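You operate a simulated robot arm through the tools that you are given. There is no shell and no other tool. Be economical: measure what you need, move in short steps, check, and stop when the job is done.

You run a simulated robot arm. Do the job below in one go: nothing can be reset, and whatever is moved stays where it is left.

JOB
Clamp the plate marked L in the green-grip arm's nest and balance it.
Fine: load dial on the plate's letter, head resting in the green band.

The check looks at the end state, three seconds after you hand in, the way a careful person would. Anything else that was tipped, shoved, dropped, spilled or broken makes it a failure.

ROBOT AND FRAMES
A 7-joint arm with a two-finger parallel gripper, fixed in place. Base frame: the origin is at the foot of the arm, x ahead of it, y to its left, z up. Readings come in mm, degrees, newtons and seconds.
With the tool pointing down near the work surface it reaches from about 460 to 920 mm from the base axis. Its first joint turns from -115.0 to 115.0 degrees. Payload 3.91 kg.
The TCP is the grasp point between the finger pads, 30 mm short of the fingertips. In the tool frame z runs along the fingers and y along their closing line. Largest opening 110 mm; finger width 20, thickness 10; the body of the gripper, 48 by 112 mm, starts 55 mm behind the TCP.
Orientation is told as [roll, pitch, yaw] about the base's x, y, z axes, in that order, counted from this pose: with the fingers straight down and closing along the base's y, the tool's x points along the base's -x, its y along +y and its z along -z.

CONTROLS
- The arm moves only by the tool send_rows. Its argument "targets" is a list of rows, each a list of 7 numbers: the turn, a rotation vector about the tool's x, y, z in degrees, then the shift along the tool's x, y, z in cm, then the finger opening in cm, from 0 to 11. In form: [[wx, wy, wz, dx, dy, dz, claw], ...]. A call has 1 to 8 rows; each row shifts and turns the commanded pose from where the row before left it, along the tool's axes as they then stand. Each row takes 0.2 s and may step no farther than 50 mm and 8.6 degrees from the row before; otherwise, or with a gripper value out of range, the whole call is refused. A pose out of reach is approached as far as the arm can. The call stops where the force on the tool passes 40 N (or 10 N more than at its start, if that is more) or the arm is blocked; 0.2 s more then pass. The fingers move at their own pace (about 153 mm/s each) and stop on an object; they squeeze with about 43 N. The grip force told is the motor's: it shows also when the fingers shut on nothing. Time passes only in rows, and 0.2 s behind the last, so rows that do not move let the fingers close. The reply holds the time, the measured pose of the TCP, the force on the tool along the base axes, the opening and the grip force, in the units named above and with some noise, and new pictures: "show" is both (left out), scene, wrist or none.
- Cameras (640 x 400 px; columns grow to the right, rows downward): "scene" is fixed at [405, -658.5, 1799.8]; the picture's right is [0.97, -0.24, 0.00], its down [-0.15, -0.61, -0.78] and it looks along [0.19, 0.76, -0.63] (base axes); focal length 327 px, centre (320, 200). "wrist" rides on the gripper at [72, 17, -103] in the tool frame; the picture's right is [-0.23, 0.97, 0.00], its down [-0.76, -0.18, -0.62] and it looks along [-0.61, -0.14, 0.78] (tool axes); focal length 222 px, centre (320, 200). There is no depth. A picture from a camera that has moved, and an enlarged one, comes with that camera's place and axes in the base frame and with its lens. The place of the scene camera against the robot may be out by one fixed shift of up to 12 mm in any direction.
- raise_lower(by): slides the trunk up (or, below 0, down) by that many mm; the arm rides with it, the base frame stays. It gives what a move gives, with no picture.
- zoom(camera, box): a new picture of the part [left, top, right, bottom] of that camera's present view, enlarged. No time passes.
- close_job(): hands the job in; it is judged then, once.

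Go step by step. Nothing tells you positions but the pictures and the camera data: compare them with the known pose of the tool, close in by small moves and look again before you grip or let go. The budget is 120 turns and 170 pictures, counting those below and the enlarged ones. Unless the task says otherwise, let go and move clear before handing in, and close with one line.

The tools are called by a JSON object that holds its "method" and its "body". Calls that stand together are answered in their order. send_rows: Moves the arm, as the interface text tells. Its arguments: {"type":"object","properties":{"targets":{"type":"array"},"show":{"type":"string","enum":["both","scene","wrist","none"]}},"required":["targets"]} The other tools are called the same way: raise_lower (by) slides the trunk up or down; zoom (camera, box) takes an enlarged picture of a part of a camera's view; close_job () hands the job in.

At the start:

```text
time_s: 0.0
eef_pos: [666.5, 1.8, 1467.3]
orientation: [0.1, 0.0, 0.0]
force: [0.4, -0.4, 0.7]
opening: 110.2
grasp_force: 0.0
trunk travel left (down, up): [-900.0, 90.0]
```

scene: 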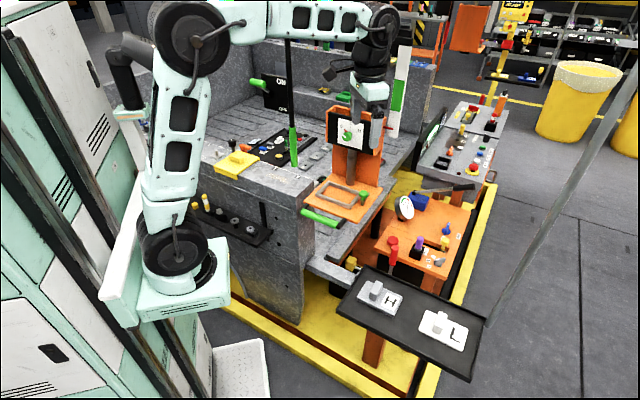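
wrist: 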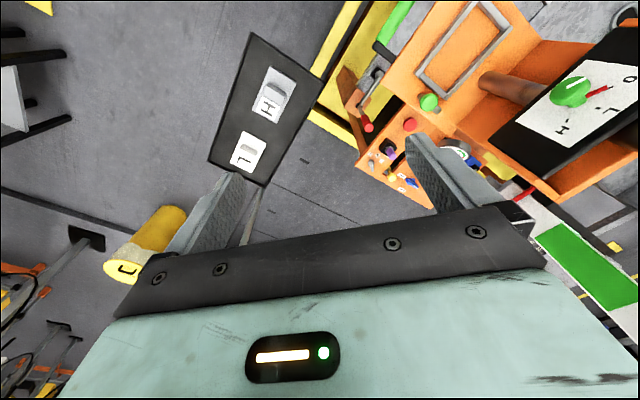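

I see a black tray with plates H and L, and an orange stand with a nest, a dial and a green-grip lever. I'll look closer first.

{"method": "zoom", "body": {"camera": "scene", "box": [240, 60, 440, 240]}}

{"method": "zoom", "body": {"camera": "scene", "box": [330, 180, 500, 390]}}

{"method": "zoom", "body": {"camera": "wrist", "box": [320, 0, 640, 200]}}

```text
2.22 times, centred on (340, 150) of scene
camera zoom: at [405.0, -658.5, 1799.8], right [0.97, -0.24, 0.0], down [-0.15, -0.61, -0.78], along [0.19, 0.76, -0.63], focal length 727 px, centre (276, 311)
```

zoom: 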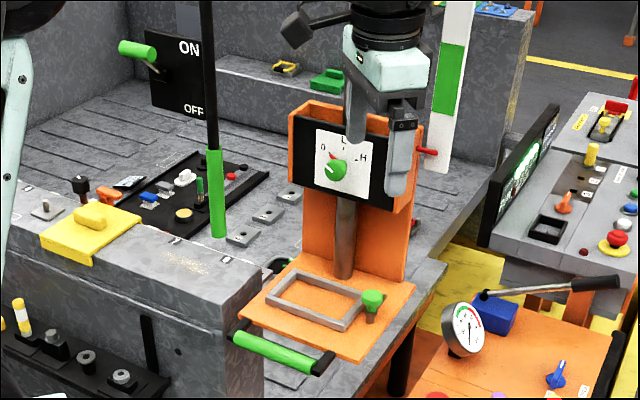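

```text
1.90 times, centred on (415, 285) of scene
camera zoom: at [405.0, -658.5, 1799.8], right [0.97, -0.24, 0.0], down [-0.15, -0.61, -0.78], along [0.19, 0.76, -0.63], focal length 623 px, centre (139, 38)
```

zoom: 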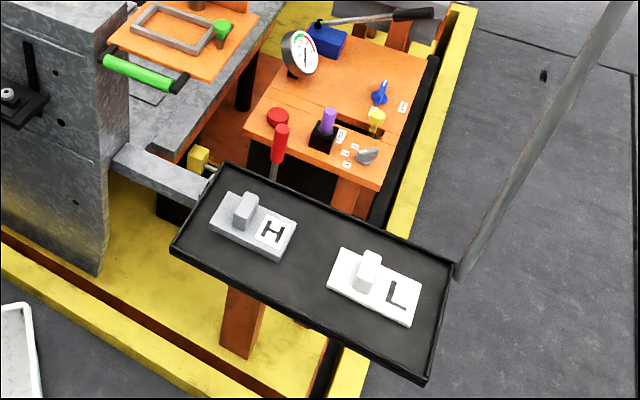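

```text
2.00 times, centred on (480, 100) of wrist
camera zoom: at [593.6, 18.4, 1570.2], right [0.23, 0.97, 0.0], down [0.76, -0.18, 0.62], along [0.61, -0.14, -0.78], focal length 444 px, centre (0, 400)
```

zoom: 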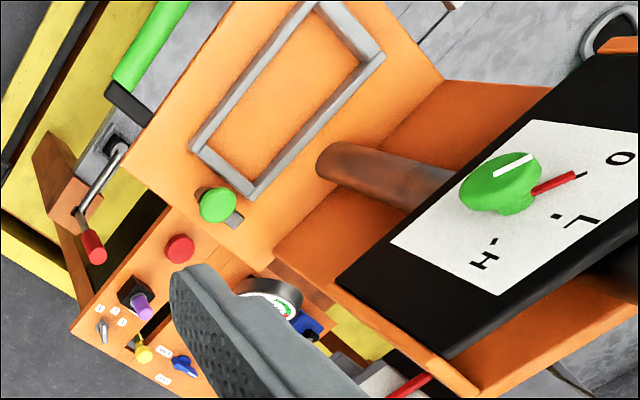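

{"method": "zoom", "body": {"camera": "scene", "box": [320, 85, 390, 130]}}

{"method": "zoom", "body": {"camera": "scene", "box": [295, 165, 395, 235]}}

{"method": "zoom", "body": {"camera": "scene", "box": [370, 30, 420, 150]}}

{"method": "zoom", "body": {"camera": "wrist", "box": [500, 50, 640, 150]}}

```text
8.89 times, centred on (355, 108) of scene
camera zoom: at [405.0, -658.5, 1799.8], right [0.97, -0.24, 0.0], down [-0.15, -0.61, -0.78], along [0.19, 0.76, -0.63], focal length 2907 px, centre (9, 1022)
```

zoom: 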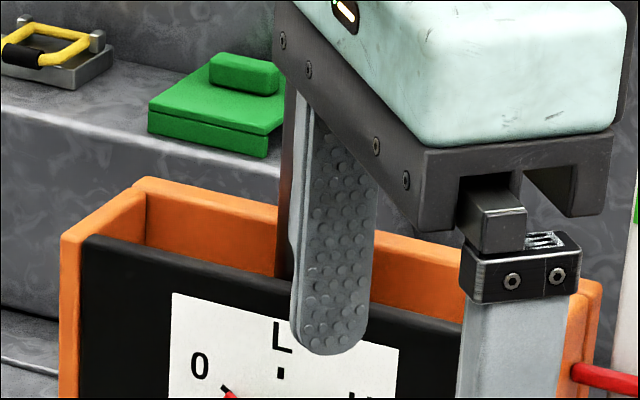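

```text
5.71 times, centred on (345, 200) of scene
camera zoom: at [405.0, -658.5, 1799.8], right [0.97, -0.24, 0.0], down [-0.15, -0.61, -0.78], along [0.19, 0.76, -0.63], focal length 1869 px, centre (177, 200)
```

zoom: 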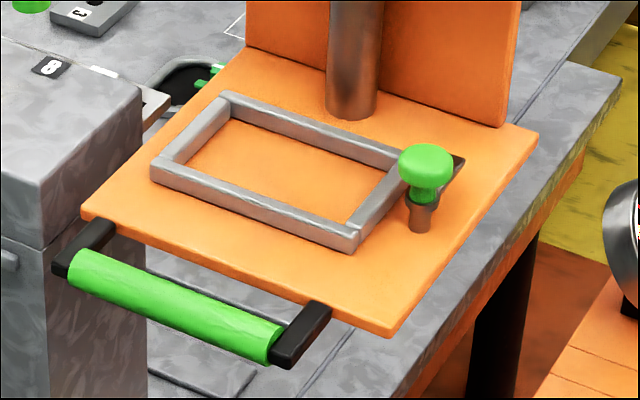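

```text
3.33 times, centred on (395, 90) of scene
camera zoom: at [405.0, -658.5, 1799.8], right [0.97, -0.24, 0.0], down [-0.15, -0.61, -0.78], along [0.19, 0.76, -0.63], focal length 1090 px, centre (70, 567)
```

zoom: 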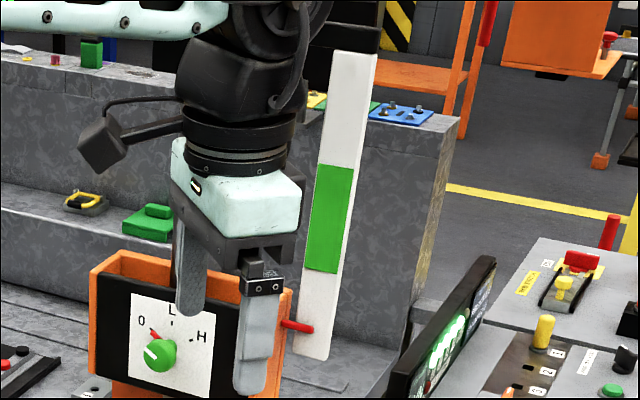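

```text
4.00 times, centred on (570, 100) of wrist
camera zoom: at [593.6, 18.4, 1570.2], right [0.23, 0.97, 0.0], down [0.76, -0.18, 0.62], along [0.61, -0.14, -0.78], focal length 888 px, centre (-680, 600)
```

zoom: 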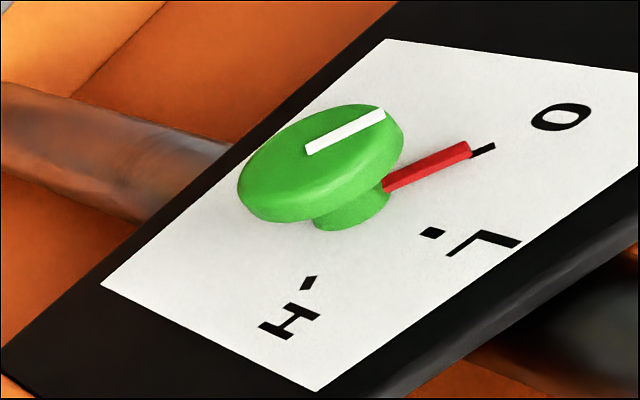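

{"method": "send_rows", "body": {"targets": [[0, 0, 0, -1.45, -2.9, 3.34, 11], [0, 0, 0, -1.45, -2.9, 3.34, 11], [0, 0, 0, -1.45, -2.9, 3.34, 11], [0, 0, 0, -1.45, -2.9, 3.34, 11], [0, 0, 0, -1.45, -2.9, 3.34, 11], [0, 0, 0, -1.45, -2.9, 3.34, 11], [0, 0, 0, -1.45, -2.9, 3.34, 11], [0, 0, 0, -1.45, -2.9, 3.34, 11]]}}

```text
time_s: 1.8
eef_pos: [783.5, -231.7, 1200.6]
orientation: [0.0, -0.1, 0.1]
force: [0.2, 0.3, -0.1]
opening: 109.9
grasp_force: 0.0
trunk travel left (down, up): [-900.0, 90.0]
camera wrist: at [710.2, -214.0, 1304.0], right [0.23, 0.97, 0.0], down [0.76, -0.18, 0.62], along [0.61, -0.14, -0.78], focal length 222 px, centre (320, 200)
```

scene: 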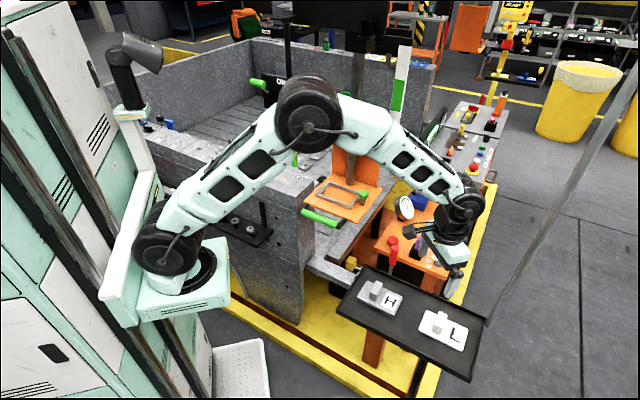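
wrist: 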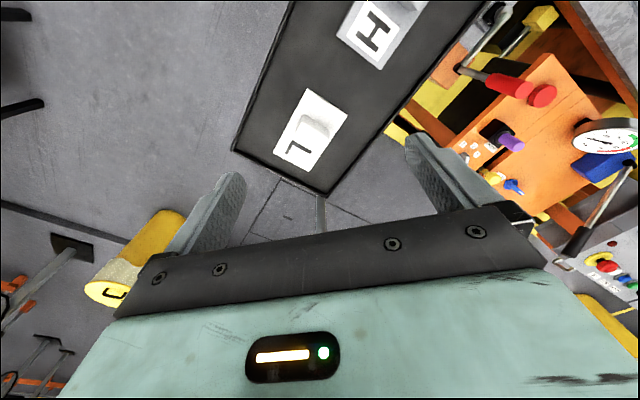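

{"method": "zoom", "body": {"camera": "wrist", "box": [220, 60, 420, 185]}}

{"method": "zoom", "body": {"camera": "scene", "box": [280, 60, 400, 240]}}

```text
3.20 times, centred on (320, 122) of wrist
camera zoom: at [710.2, -214.0, 1304.0], right [0.23, 0.97, 0.0], down [0.76, -0.18, 0.62], along [0.61, -0.14, -0.78], focal length 711 px, centre (320, 448)
```

zoom: 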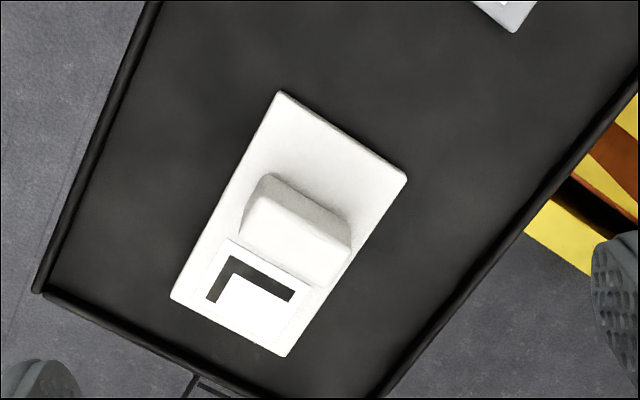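

```text
2.22 times, centred on (340, 150) of scene
camera zoom: at [405.0, -658.5, 1799.8], right [0.97, -0.24, 0.0], down [-0.15, -0.61, -0.78], along [0.19, 0.76, -0.63], focal length 727 px, centre (276, 311)
```

zoom: 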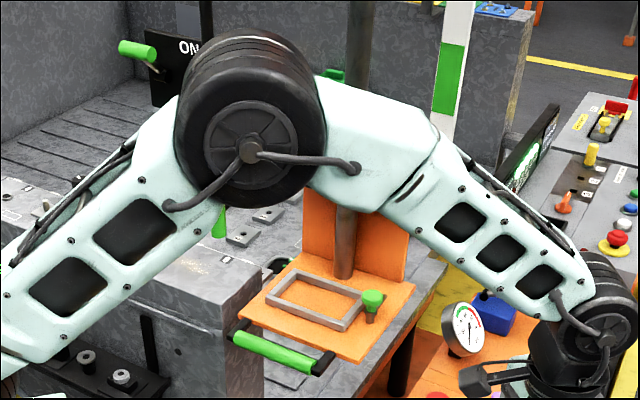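

L sits at roughly (846,-264), turned about -45°, with its grip block near (831,-252). I'll turn to yaw 45 and look from above it.

{"method": "send_rows", "body": {"targets": [[0, 0, -7.5, 0, 0, 1.6, 11], [0, 0, -7.5, 0, 0, 1.6, 11], [0, 0, -7.5, 0, 0, 1.6, 11], [0, 0, -7.5, 0, 0, 1.6, 11], [0, 0, -7.5, 0, 0, 1.6, 11], [0, 0, -7.5, 0, 0, 1.6, 11], [0, 0, 0, -0.95, -2.37, 0, 11], [0, 0, 0, -0.95, -2.37, 0, 11]]}}

```text
time_s: 3.6
eef_pos: [829.9, -251.0, 1103.8]
orientation: [0.1, 0.0, 45.1]
force: [-0.1, 0.0, 0.0]
opening: 110.1
grasp_force: 0.1
trunk travel left (down, up): [-900.0, 90.0]
camera wrist: at [767.2, -289.6, 1207.0], right [-0.53, 0.85, 0.0], down [0.66, 0.41, 0.62], along [0.53, 0.33, -0.78], focal length 222 px, centre (320, 200)
```

scene: 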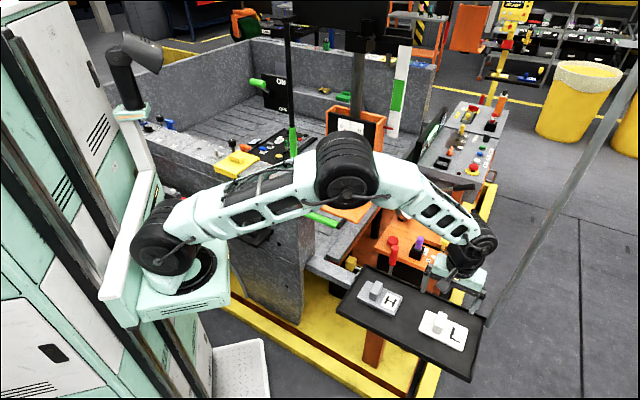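
wrist: 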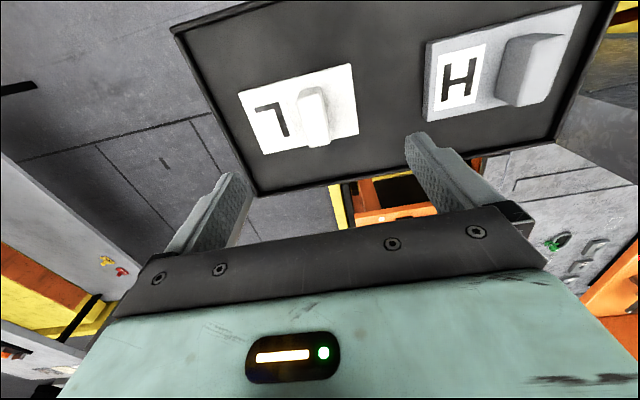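

{"method": "zoom", "body": {"camera": "wrist", "box": [230, 50, 390, 150]}}

```text
4.00 times, centred on (310, 100) of wrist
camera zoom: at [767.2, -289.6, 1207.0], right [-0.53, 0.85, 0.0], down [0.66, 0.41, 0.62], along [0.53, 0.33, -0.78], focal length 888 px, centre (360, 600)
```

zoom: 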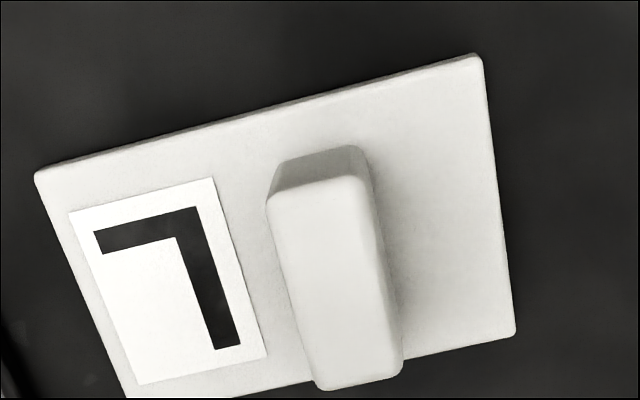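

Block centre is about (833,-255) with its top near z 998. I'll descend with a narrower opening.

{"method": "send_rows", "body": {"targets": [[0, 0, 0, 0.03, -0.47, 3.0, 6], [0, 0, 0, 0, 0, 3.5, 6], [0, 0, 0, 0, 0, 3.0, 6], [0, 0, 0, 0, 0, 1.6, 6]]}}

```text
time_s: 4.6
eef_pos: [834.3, -255.2, 992.4]
orientation: [0.1, 0.0, 45.1]
force: [-0.6, 0.4, -0.2]
opening: 60.1
grasp_force: 0.1
trunk travel left (down, up): [-900.0, 90.0]
camera wrist: at [770.7, -293.5, 1095.8], right [-0.53, 0.85, 0.0], down [0.66, 0.41, 0.62], along [0.53, 0.33, -0.78], focal length 222 px, centre (320, 200)
```

scene: 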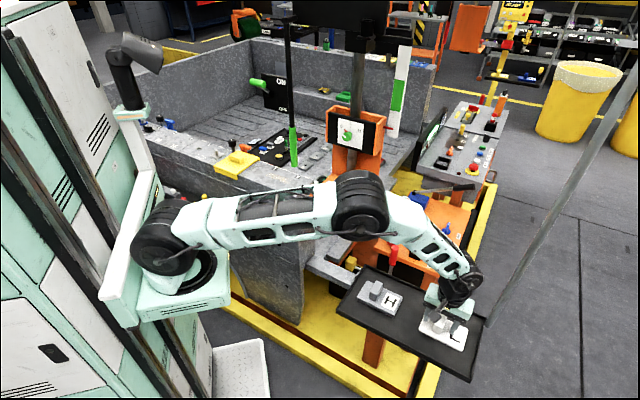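
wrist: 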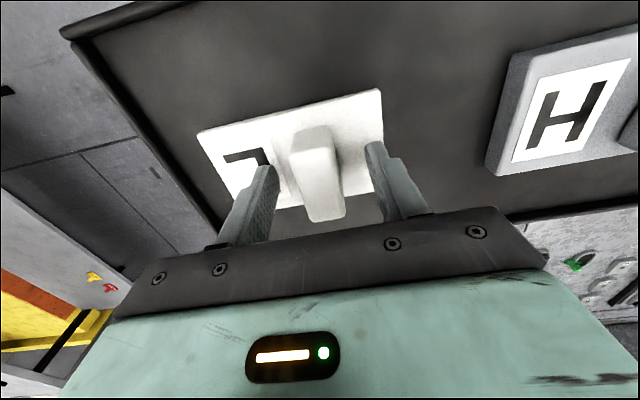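

{"method": "send_rows", "body": {"targets": [[0, 0, 0, 0, 0, 0, 1.5], [0, 0, 0, 0, 0, 0, 1.5], [0, 0, 0, 0, 0, 0, 1.5]], "show": "wrist"}}

```text
time_s: 5.4
eef_pos: [834.0, -253.7, 991.9]
orientation: [0.0, 0.0, 45.0]
force: [1.6, -0.4, 0.8]
opening: 24.0
grasp_force: 43.4
trunk travel left (down, up): [-900.0, 90.0]
camera wrist: at [770.9, -293.5, 1095.9], right [-0.53, 0.85, 0.0], down [0.66, 0.41, 0.62], along [0.53, 0.33, -0.78], focal length 222 px, centre (320, 200)
```

wrist: 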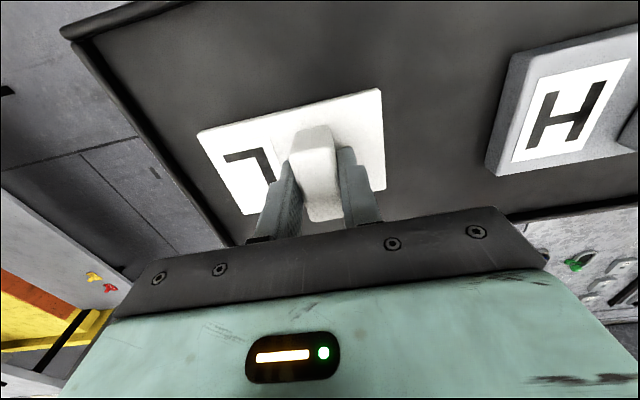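

{"method": "send_rows", "body": {"targets": [[0, 0, 0, 0, 0, -2, 1.5], [0, 0, 0, 0, 0, -4, 1.5], [0, 0, 0, 0, 0, -4.5, 1.5], [0, 0, 0, 0, 0, -4.5, 1.5], [0, 0, 0, 0, 0, -4.5, 1.5], [0, 0, 0, 0, 0, -4, 1.5]], "show": "wrist"}}

{"method": "send_rows", "body": {"targets": [[0, 0, 0, -1.35, 4.36, 0, 1.5], [0, 0, 0, -1.35, 4.36, 0, 1.5], [0, 0, 0, -1.35, 4.36, 0, 1.5], [0, 0, 0, -1.35, 4.36, 0, 1.5], [0, 0, 0, -1.35, 4.36, 0, 1.5], [0, 0, 0, -1.35, 4.36, 0, 1.5], [0, 0, 0, -1.35, 4.36, 0, 1.5], [0, 0, 0, -1.35, 4.36, 0, 1.5]]}}

```text
time_s: 6.8
eef_pos: [831.9, -254.7, 1227.5]
orientation: [0.1, 0.0, 45.0]
force: [-0.1, -0.4, -6.1]
opening: 23.7
grasp_force: 43.1
trunk travel left (down, up): [-900.0, 90.0]
camera wrist: at [768.6, -293.0, 1331.4], right [-0.53, 0.85, 0.0], down [0.66, 0.41, 0.62], along [0.53, 0.33, -0.78], focal length 222 px, centre (320, 200)
```

wrist: 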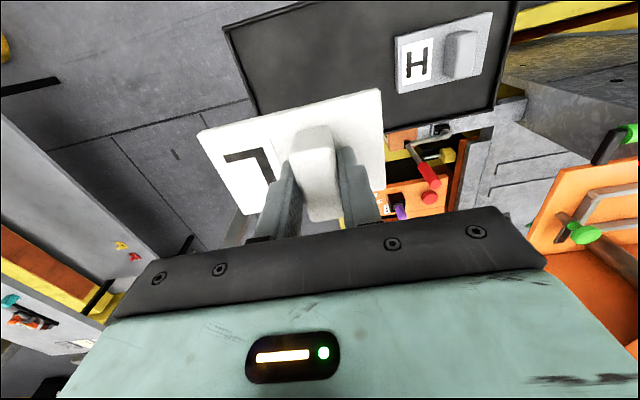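

```text
time_s: 8.6
eef_pos: [660.5, 68.8, 1231.1]
orientation: [0.0, 0.0, 44.9]
force: [0.1, -0.3, -6.2]
opening: 23.7
grasp_force: 42.8
trunk travel left (down, up): [-900.0, 90.0]
camera wrist: at [597.6, 29.9, 1333.6], right [-0.53, 0.85, 0.0], down [0.66, 0.41, 0.62], along [0.53, 0.33, -0.78], focal length 222 px, centre (320, 200)
```

scene: 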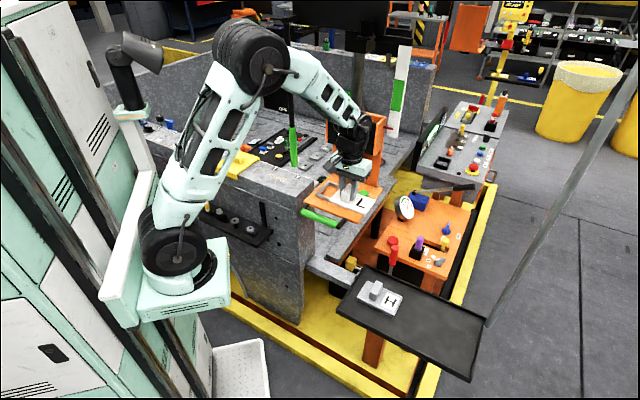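
wrist: 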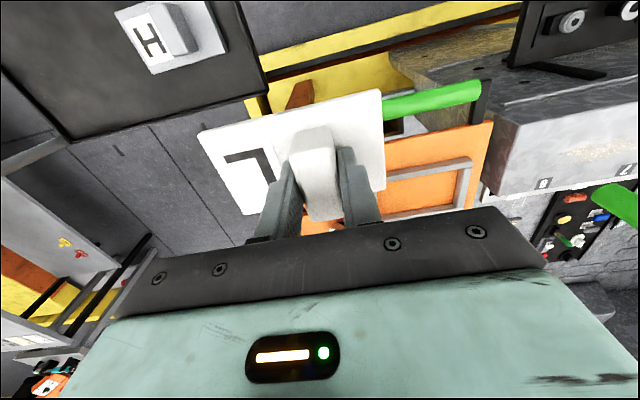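

{"method": "send_rows", "body": {"targets": [[0, 0, 0, 0.5, 4.3, -1, 1.5], [0, 0, 0, 0.5, 4.3, -1, 1.5], [0, 0, 0, 0.5, 4.3, -1, 1.5], [0, -7.5, 0, 0.5, 0, -1, 1.5], [0, -7.5, 0, 0.5, 0, -1, 1.5], [0, -7.5, 0, 0.5, 0, -1, 1.5], [0, -7.5, 0, 0, 0, 0, 1.5]]}}

```text
time_s: 10.2
eef_pos: [546.9, 135.8, 1285.3]
orientation: [0.1, -30.0, 45.1]
force: [-0.8, 0.2, -5.9]
opening: 23.7
grasp_force: 42.8
trunk travel left (down, up): [-900.0, 90.0]
camera wrist: at [454.0, 67.8, 1338.0], right [-0.55, 0.83, 0.11], down [0.37, 0.12, 0.92], along [0.75, 0.55, -0.37], focal length 222 px, centre (320, 200)
```

scene: 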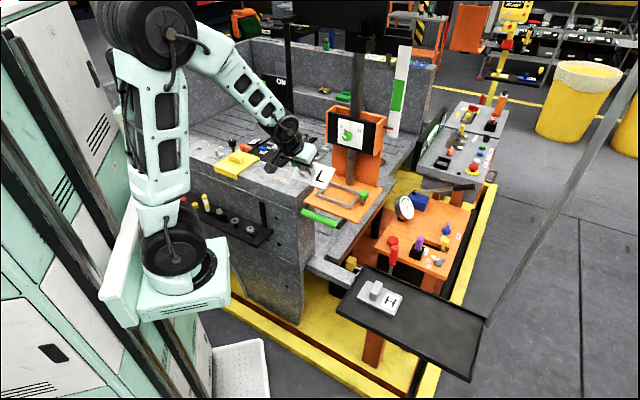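
wrist: 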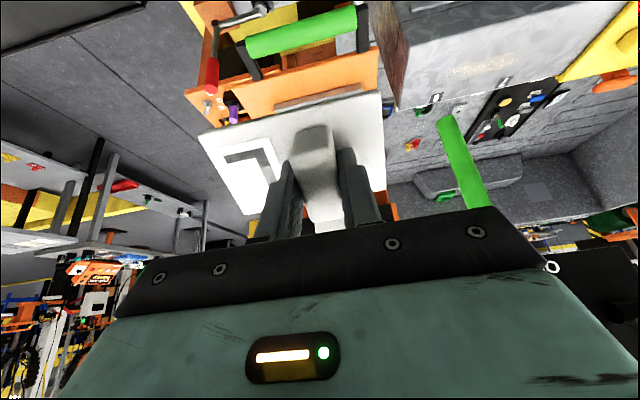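

{"method": "send_rows", "body": {"targets": [[0, 7.5, 0, 0, -1, 0, 1.5], [0, 7.5, 0, 0, -1, 0, 1.5], [0, 7.5, 0, 0, -1, 0, 1.5], [0, 7.5, 0, 0, -1, 0, 1.5], [0, 0, 0, 0, -4.5, 1, 1.5], [0, 0, 0, -4.5, -2, 1, 1.5], [0, 0, 0, -4.5, -1.7, 1, 1.5], [0, 0, 0, -4.5, -1.7, 1, 1.5]]}}

```text
refused: row 6 steps farther than a row can; nothing moved
```

{"method": "send_rows", "body": {"targets": [[0, 7.5, 0, 0, -1, 0, 1.5], [0, 7.5, 0, 0, -1, 0, 1.5], [0, 7.5, 0, 0, -1, 0, 1.5], [0, 7.5, 0, 0, -1, 0, 1.5], [0, 0, 0, 0, -4.5, 1, 1.5], [0, 0, 0, -4.3, -1.8, 1, 1.5], [0, 0, 0, -4.3, -1.7, 1, 1.5], [0, 0, 0, -4.3, -1.7, 1, 1.5]]}}

```text
time_s: 12.0
eef_pos: [734.8, 129.1, 1245.1]
orientation: [0.0, 0.1, 44.9]
force: [-1.1, 0.2, -6.2]
opening: 23.8
grasp_force: 43.4
trunk travel left (down, up): [-900.0, 90.0]
camera wrist: at [671.4, 90.9, 1348.1], right [-0.53, 0.85, 0.0], down [0.66, 0.41, 0.62], along [0.53, 0.33, -0.78], focal length 222 px, centre (320, 200)
```

scene: 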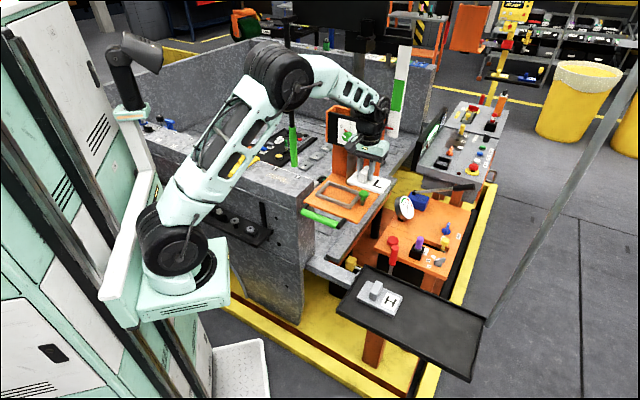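
wrist: 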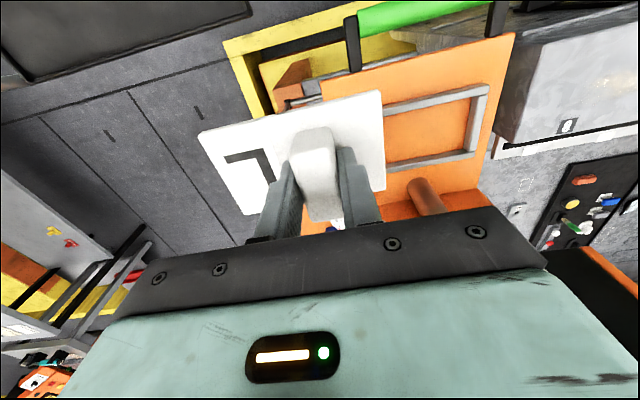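

{"method": "zoom", "body": {"camera": "wrist", "box": [360, 60, 520, 220]}}

{"method": "zoom", "body": {"camera": "scene", "box": [300, 150, 400, 230]}}

```text
2.50 times, centred on (440, 140) of wrist
camera zoom: at [671.4, 90.9, 1348.1], right [-0.53, 0.85, 0.0], down [0.66, 0.41, 0.62], along [0.53, 0.33, -0.78], focal length 555 px, centre (20, 350)
```

zoom: 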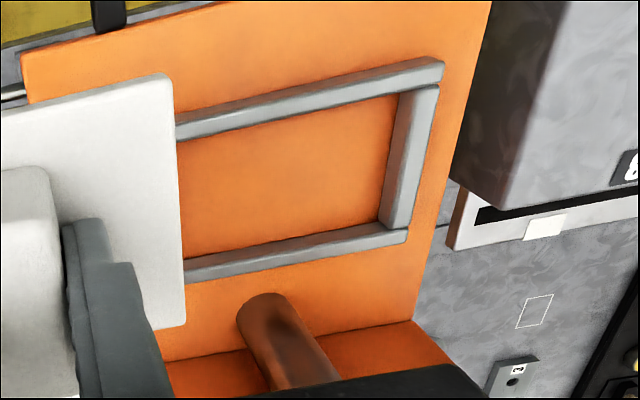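

```text
5.00 times, centred on (350, 190) of scene
camera zoom: at [405.0, -658.5, 1799.8], right [0.97, -0.24, 0.0], down [-0.15, -0.61, -0.78], along [0.19, 0.76, -0.63], focal length 1635 px, centre (170, 250)
```

zoom: 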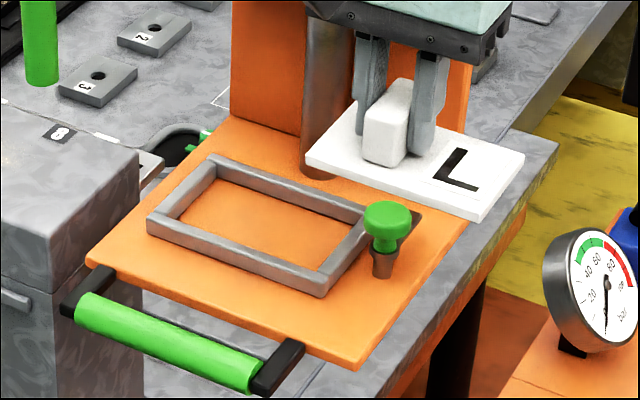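

Nest centre is about (694,278), and the dial overhangs it, so a vertical gripper would hit the dial. I'll put the plate back on the tray, tilt the tool and re-grip it leaning back.

{"method": "send_rows", "body": {"targets": [[0, 0, 0, 2.506, -4.26, 0.2, 1.5], [0, 0, 0, 2.506, -4.26, 0.2, 1.5], [0, 0, 0, 2.506, -4.26, 0.2, 1.5], [0, 0, 0, 2.506, -4.26, 0.2, 1.5], [0, 0, 0, 2.506, -4.26, 0.2, 1.5], [0, 0, 0, 2.506, -4.26, 0.2, 1.5], [0, 0, 0, 2.506, -4.26, 0.2, 1.5], [0, 0, 0, 2.506, -4.26, 0.2, 1.5]], "show": "none"}}

```text
time_s: 13.8
eef_pos: [835.5, -253.1, 1228.0]
orientation: [0.1, 0.0, 45.2]
force: [0.3, 0.4, -5.6]
opening: 23.7
grasp_force: 42.9
trunk travel left (down, up): [-900.0, 90.0]
```

{"method": "send_rows", "body": {"targets": [[0, 0, 0, 0, 0, 4.7, 1.5], [0, 0, 0, 0, 0, 4.7, 1.5], [0, 0, 0, 0, 0, 4.7, 1.5], [0, 0, 0, 0, 0, 4.6, 1.5], [0, 0, 0, 0, 0, 3.5, 1.5], [0, 0, 0, 0, 0, 1.0, 1.5], [0, 0, 0, 0, 0, 0.3, 1.5]], "show": "wrist"}}

```text
time_s: 15.4
eef_pos: [833.7, -255.0, 994.8]
orientation: [-0.1, 0.0, 45.0]
force: [0.5, -0.1, -5.4]
opening: 23.9
grasp_force: 43.1
trunk travel left (down, up): [-900.0, 90.0]
camera wrist: at [770.9, -293.1, 1097.6], right [-0.53, 0.85, 0.0], down [0.66, 0.41, 0.62], along [0.53, 0.33, -0.78], focal length 222 px, centre (320, 200)
```

wrist: 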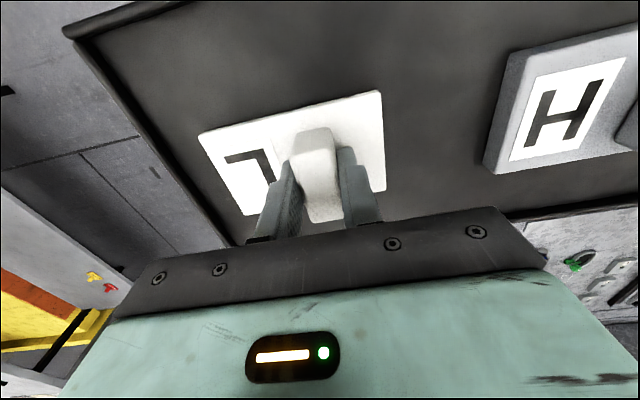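

{"method": "send_rows", "body": {"targets": [[0, 0, 0, 0, 0, 0.15, 1.5], [0, 0, 0, 0, 0, 0.1, 1.5], [0, 0, 0, 0, 0, 0, 5], [0, 0, 0, 0, 0, 0, 5]], "show": "none"}}

{"method": "send_rows", "body": {"targets": [[0, -6.25, 0, 0, 0, 0, 5], [0, -6.25, 0, 0, 0, 0, 5], [0, -6.25, 0, 0, 0, 0, 5], [0, -6.25, 0, 0, 0, 0, 5]]}}

```text
time_s: 16.4
eef_pos: [833.9, -254.3, 992.1]
orientation: [-0.1, 0.0, 45.0]
force: [-0.2, 0.2, 0.2]
opening: 49.9
grasp_force: 0.0
trunk travel left (down, up): [-900.0, 90.0]
```

```text
time_s: 17.4
eef_pos: [834.8, -251.5, 991.6]
orientation: [-0.1, -25.2, 45.0]
force: [-0.6, 0.7, 0.1]
opening: 49.9
grasp_force: 0.1
trunk travel left (down, up): [-900.0, 90.0]
camera wrist: at [745.5, -317.0, 1054.8], right [-0.54, 0.83, 0.1], down [0.43, 0.18, 0.89], along [0.72, 0.52, -0.45], focal length 222 px, centre (320, 200)
```

scene: 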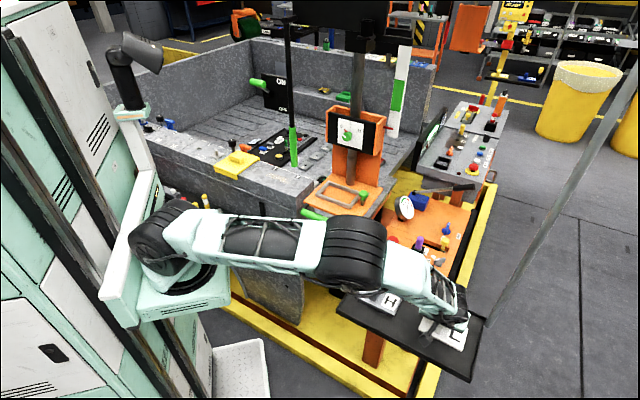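
wrist: 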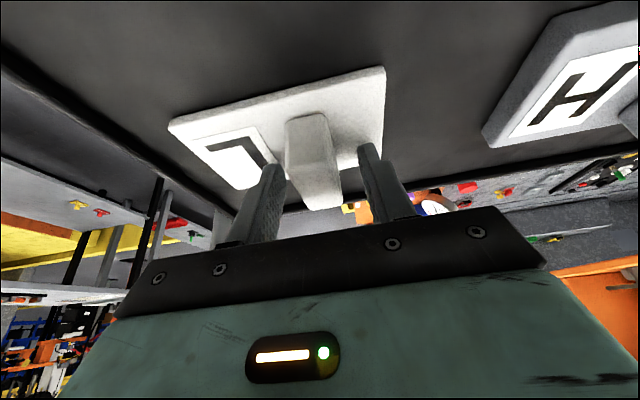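

{"method": "send_rows", "body": {"targets": [[0, 0, 0, 0, 0, 0, 1.5], [0, 0, 0, 0, 0, 0, 1.5], [0, 0, 0, 0, 0, 0, 1.5], [0, 0, 0, -0.85, 0, -1.81, 1.5], [0, 0, 0, -1.7, 0, -3.63, 1.5], [0, 0, 0, -1.9, 0, -4.08, 1.5], [0, 0, 0, -1.9, 0, -4.08, 1.5], [0, 0, 0, -1.9, 0, -4.08, 1.5]]}}

```text
time_s: 19.2
eef_pos: [834.5, -253.1, 1188.4]
orientation: [0.0, -25.1, 44.9]
force: [0.3, -1.2, -6.5]
opening: 23.8
grasp_force: 42.8
trunk travel left (down, up): [-900.0, 90.0]
camera wrist: at [745.1, -318.7, 1250.7], right [-0.54, 0.83, 0.1], down [0.43, 0.18, 0.89], along [0.72, 0.52, -0.45], focal length 222 px, centre (320, 200)
```

scene: 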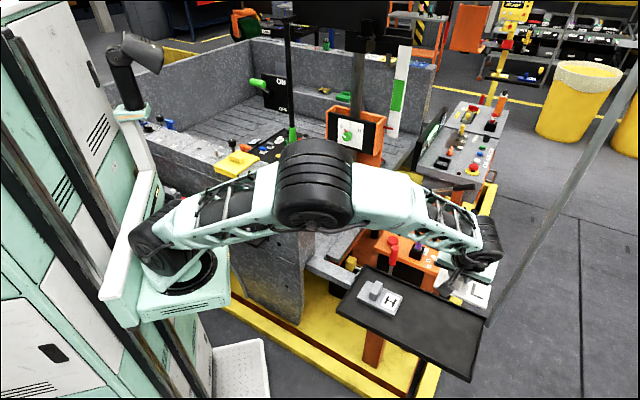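
wrist: 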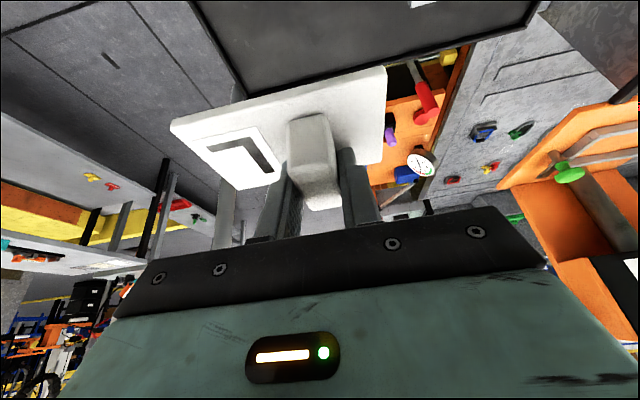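

{"method": "send_rows", "body": {"targets": [[0, 0, 0, -1.2, 4.7, 0.55, 1.5], [0, 0, 0, -1.2, 4.7, 0.55, 1.5], [0, 0, 0, -1.2, 4.7, 0.55, 1.5], [0, 0, 0, -1.2, 4.7, 0.55, 1.5], [0, 0, 0, -1.2, 4.7, 0.55, 1.5], [0, 0, 0, -1.2, 4.7, 0.55, 1.5], [0, 0, 0, -1.2, 4.7, 0.55, 1.5], [0, 0, 0, -1.2, 4.7, 0.55, 1.5]]}}

```text
time_s: 21.0
eef_pos: [641.8, 87.7, 1189.2]
orientation: [-0.1, -25.0, 44.9]
force: [0.7, 0.6, -5.7]
opening: 23.7
grasp_force: 42.7
trunk travel left (down, up): [-900.0, 90.0]
camera wrist: at [551.8, 22.7, 1252.3], right [-0.54, 0.83, 0.1], down [0.43, 0.18, 0.89], along [0.72, 0.52, -0.45], focal length 222 px, centre (320, 200)
```

scene: 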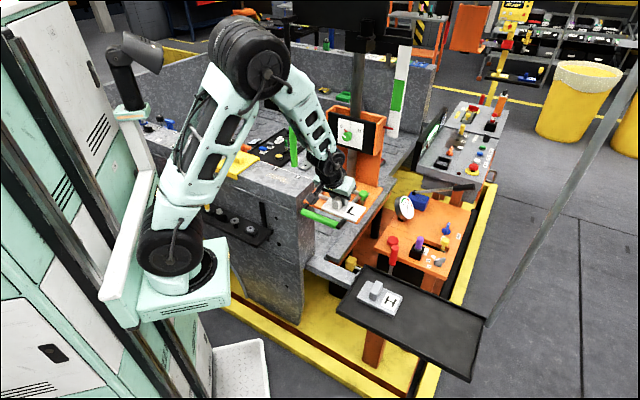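
wrist: 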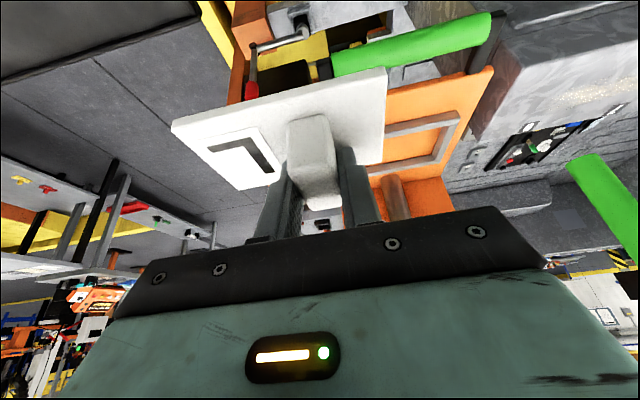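

{"method": "zoom", "body": {"camera": "wrist", "box": [360, 60, 520, 200]}}

```text
2.86 times, centred on (440, 130) of wrist
camera zoom: at [551.8, 22.7, 1252.3], right [-0.54, 0.83, 0.1], down [0.43, 0.18, 0.89], along [0.72, 0.52, -0.45], focal length 635 px, centre (-23, 400)
```

zoom: 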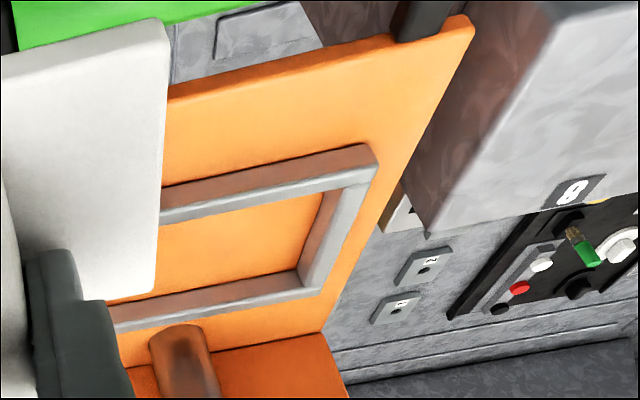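

{"method": "send_rows", "body": {"targets": [[0, 0, 0, -2.86, 2.18, 2.19, 1.5], [0, 0, 0, -2.86, 2.18, 2.19, 1.5], [0, 0, 0, -2.86, 2.18, 2.19, 1.5], [0, 0, 0, -2.86, 2.18, 2.19, 1.5]]}}

{"method": "zoom", "body": {"camera": "scene", "box": [290, 90, 410, 240]}}

```text
time_s: 22.0
eef_pos: [682.0, 247.6, 1154.5]
orientation: [0.1, -25.0, 44.9]
force: [0.0, 0.0, -5.8]
opening: 23.8
grasp_force: 43.2
trunk travel left (down, up): [-900.0, 90.0]
camera wrist: at [591.4, 181.6, 1217.6], right [-0.54, 0.83, 0.1], down [0.43, 0.18, 0.89], along [0.72, 0.52, -0.45], focal length 222 px, centre (320, 200)
```

scene: 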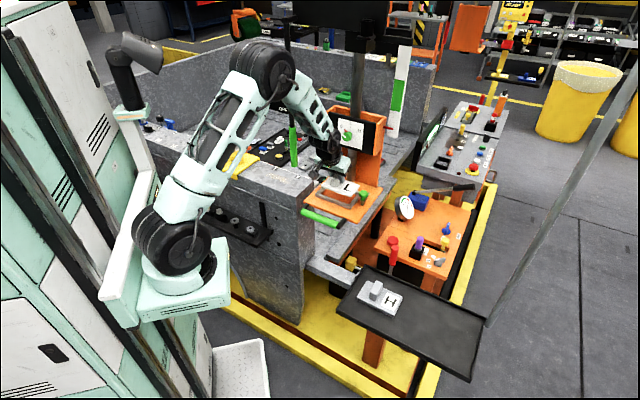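
wrist: 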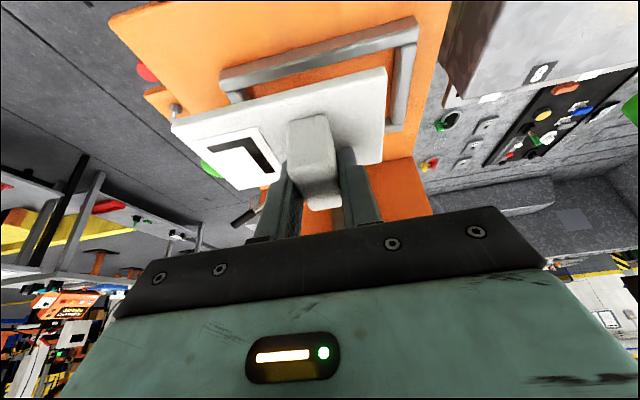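

```text
2.67 times, centred on (350, 165) of scene
camera zoom: at [405.0, -658.5, 1799.8], right [0.97, -0.24, 0.0], down [-0.15, -0.61, -0.78], along [0.19, 0.76, -0.63], focal length 872 px, centre (240, 293)
```

zoom: 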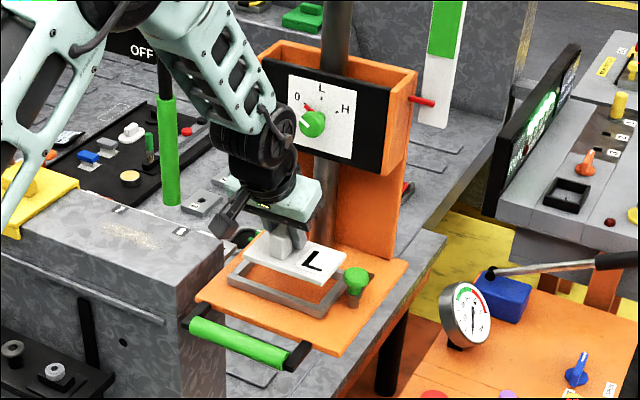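

{"method": "zoom", "body": {"camera": "wrist", "box": [160, 0, 440, 190]}}

```text
2.11 times, centred on (300, 95) of wrist
camera zoom: at [591.4, 181.6, 1217.6], right [-0.54, 0.83, 0.1], down [0.43, 0.18, 0.89], along [0.72, 0.52, -0.45], focal length 468 px, centre (362, 421)
```

zoom: 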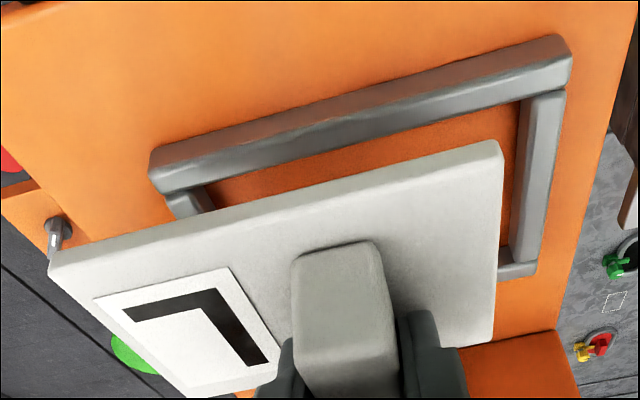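

{"method": "send_rows", "body": {"targets": [[0, 0, 0, -1.57, 1.24, 0.73, 1.5], [0, 0, 0, -1.57, 1.23, 0.73, 1.5], [0, 0, 0, 0.6, 0, 1.3, 1.5]]}}

{"method": "zoom", "body": {"camera": "wrist", "box": [160, 0, 440, 190]}}

{"method": "zoom", "body": {"camera": "scene", "box": [300, 120, 400, 230]}}

```text
time_s: 22.8
eef_pos: [687.2, 292.1, 1139.9]
orientation: [0.0, -24.9, 45.0]
force: [0.2, -0.3, -6.8]
opening: 23.9
grasp_force: 43.0
trunk travel left (down, up): [-900.0, 90.0]
camera wrist: at [597.2, 225.4, 1203.8], right [-0.54, 0.83, 0.1], down [0.43, 0.18, 0.89], along [0.72, 0.52, -0.45], focal length 222 px, centre (320, 200)
```

scene: 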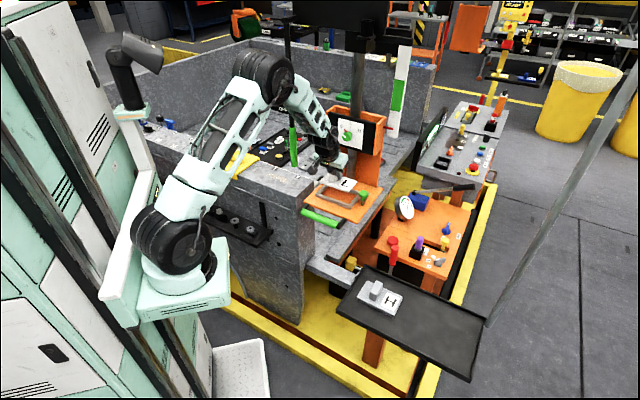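
wrist: 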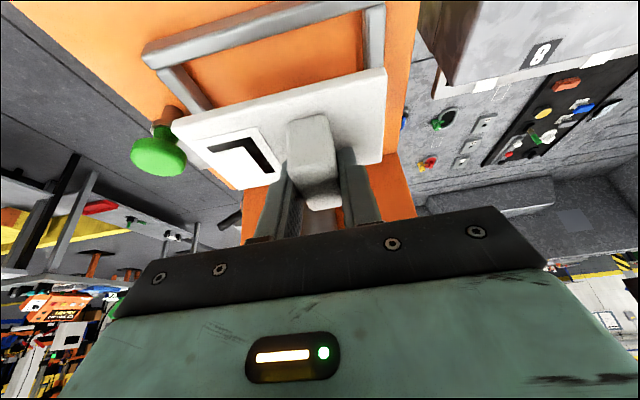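

```text
2.11 times, centred on (300, 95) of wrist
camera zoom: at [597.2, 225.4, 1203.8], right [-0.54, 0.83, 0.1], down [0.43, 0.18, 0.89], along [0.72, 0.52, -0.45], focal length 468 px, centre (362, 421)
```

zoom: 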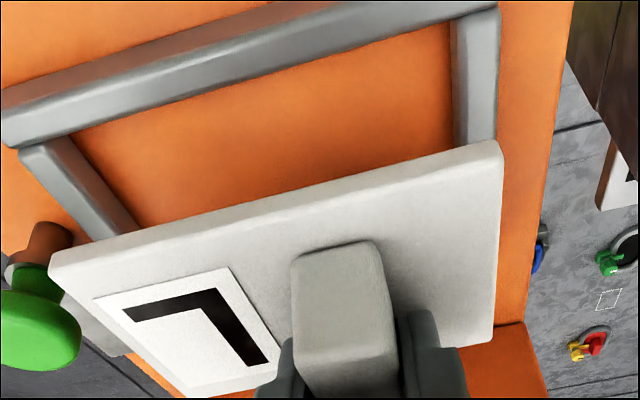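

```text
3.64 times, centred on (350, 175) of scene
camera zoom: at [405.0, -658.5, 1799.8], right [0.97, -0.24, 0.0], down [-0.15, -0.61, -0.78], along [0.19, 0.76, -0.63], focal length 1189 px, centre (211, 291)
```

zoom: 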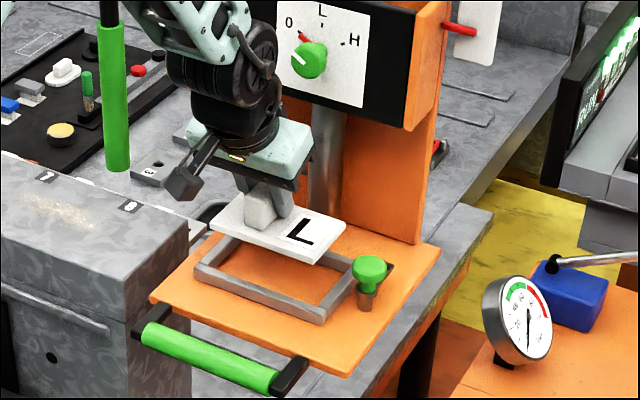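

{"method": "send_rows", "body": {"targets": [[0, 0, 0, 0.42, -0.2, 0.91, 1.5], [0, 0, 0, 0.63, 0, 1.36, 1.5], [0, 0, 0, 0, 0, 0, 1.5]]}}

{"method": "zoom", "body": {"camera": "wrist", "box": [120, 0, 440, 200]}}

{"method": "zoom", "body": {"camera": "scene", "box": [310, 160, 390, 220]}}

```text
time_s: 23.6
eef_pos: [689.8, 289.5, 1116.5]
orientation: [0.0, -25.0, 45.0]
force: [-0.4, -1.0, -6.4]
opening: 23.8
grasp_force: 42.3
trunk travel left (down, up): [-900.0, 90.0]
camera wrist: at [600.1, 223.8, 1179.6], right [-0.54, 0.83, 0.1], down [0.43, 0.18, 0.89], along [0.72, 0.52, -0.45], focal length 222 px, centre (320, 200)
```

scene: 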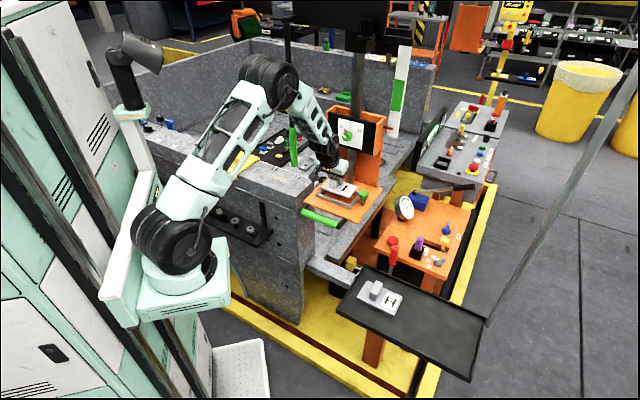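
wrist: 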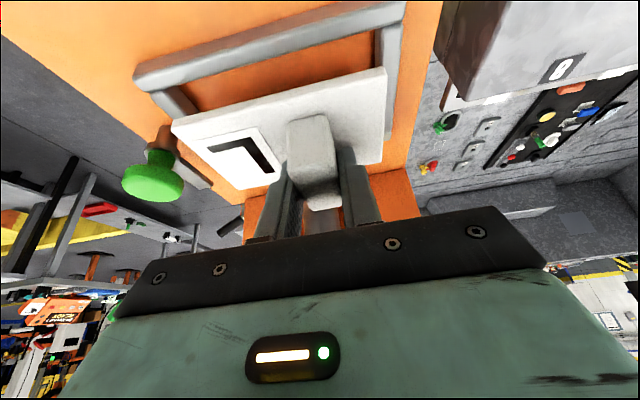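

```text
2.00 times, centred on (280, 100) of wrist
camera zoom: at [600.1, 223.8, 1179.6], right [-0.54, 0.83, 0.1], down [0.43, 0.18, 0.89], along [0.72, 0.52, -0.45], focal length 444 px, centre (400, 400)
```

zoom: 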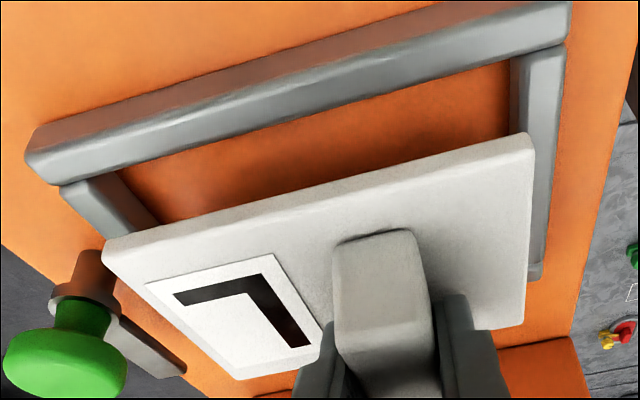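

```text
6.67 times, centred on (350, 190) of scene
camera zoom: at [405.0, -658.5, 1799.8], right [0.97, -0.24, 0.0], down [-0.15, -0.61, -0.78], along [0.19, 0.76, -0.63], focal length 2180 px, centre (120, 267)
```

zoom: 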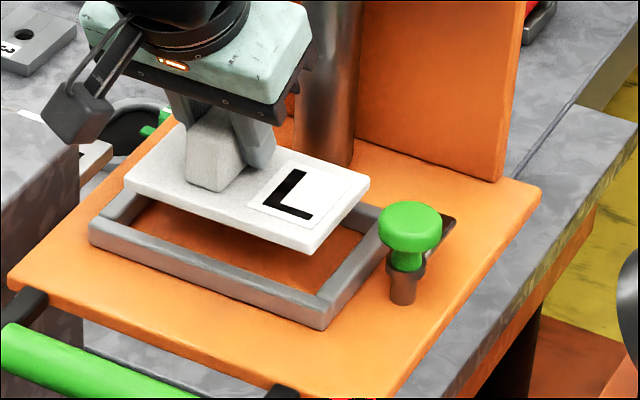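

{"method": "send_rows", "body": {"targets": [[0, 0, 0, 0.42, 0, 0.91, 1.5], [0, 0, 0, 0.17, 0, 0.36, 1.5], [0, 0, 0, 0, 0, 0, 1.5]], "show": "none"}}

{"method": "zoom", "body": {"camera": "wrist", "box": [120, 0, 440, 200]}}

{"method": "zoom", "body": {"camera": "scene", "box": [310, 160, 390, 220]}}

```text
time_s: 24.4
eef_pos: [689.9, 289.2, 1102.3]
orientation: [-0.1, -25.0, 45.0]
force: [0.9, 0.1, -5.7]
opening: 23.7
grasp_force: 43.2
trunk travel left (down, up): [-900.0, 90.0]
```

```text
2.00 times, centred on (280, 100) of wrist
camera zoom: at [600.3, 224.2, 1165.8], right [-0.54, 0.83, 0.1], down [0.43, 0.18, 0.89], along [0.72, 0.52, -0.45], focal length 444 px, centre (400, 400)
```

zoom: 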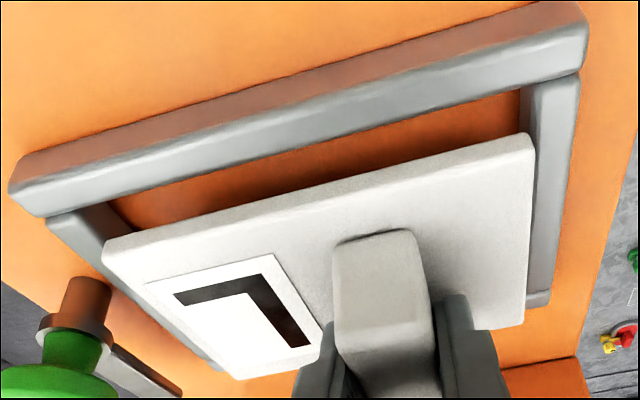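

```text
6.67 times, centred on (350, 190) of scene
camera zoom: at [405.0, -658.5, 1799.8], right [0.97, -0.24, 0.0], down [-0.15, -0.61, -0.78], along [0.19, 0.76, -0.63], focal length 2180 px, centre (120, 267)
```

zoom: 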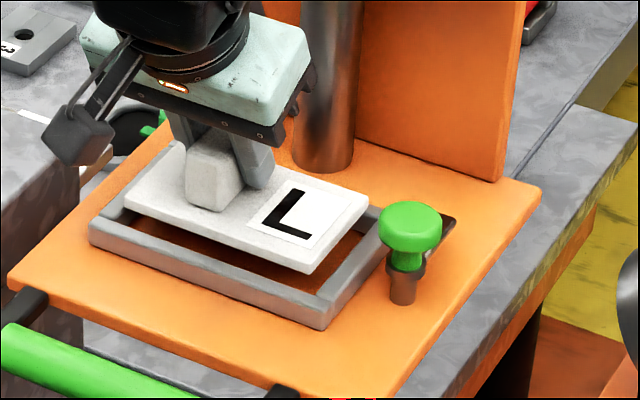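

{"method": "send_rows", "body": {"targets": [[0, 0, 0, 0.21, 0, 0.45, 1.5], [0, 0, 0, 0.13, 0, 0.27, 1.5], [0, 0, 0, 0, 0, 0, 1.5]], "show": "none"}}

{"method": "zoom", "body": {"camera": "scene", "box": [310, 160, 390, 220]}}

```text
time_s: 25.2
eef_pos: [690.8, 288.9, 1095.3]
orientation: [-0.1, -25.0, 45.0]
force: [0.4, 0.4, -6.3]
opening: 24.0
grasp_force: 42.8
trunk travel left (down, up): [-900.0, 90.0]
```

```text
6.67 times, centred on (350, 190) of scene
camera zoom: at [405.0, -658.5, 1799.8], right [0.97, -0.24, 0.0], down [-0.15, -0.61, -0.78], along [0.19, 0.76, -0.63], focal length 2180 px, centre (120, 267)
```

zoom: 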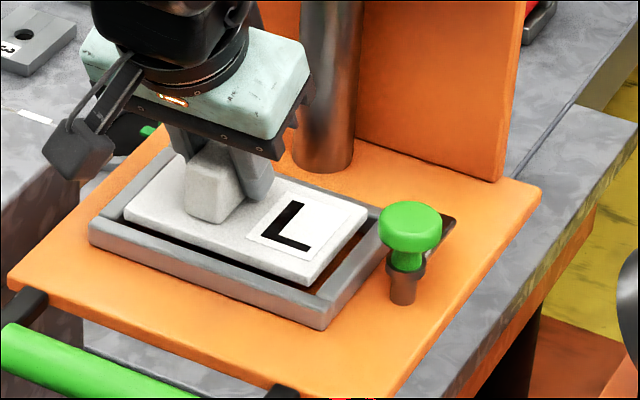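

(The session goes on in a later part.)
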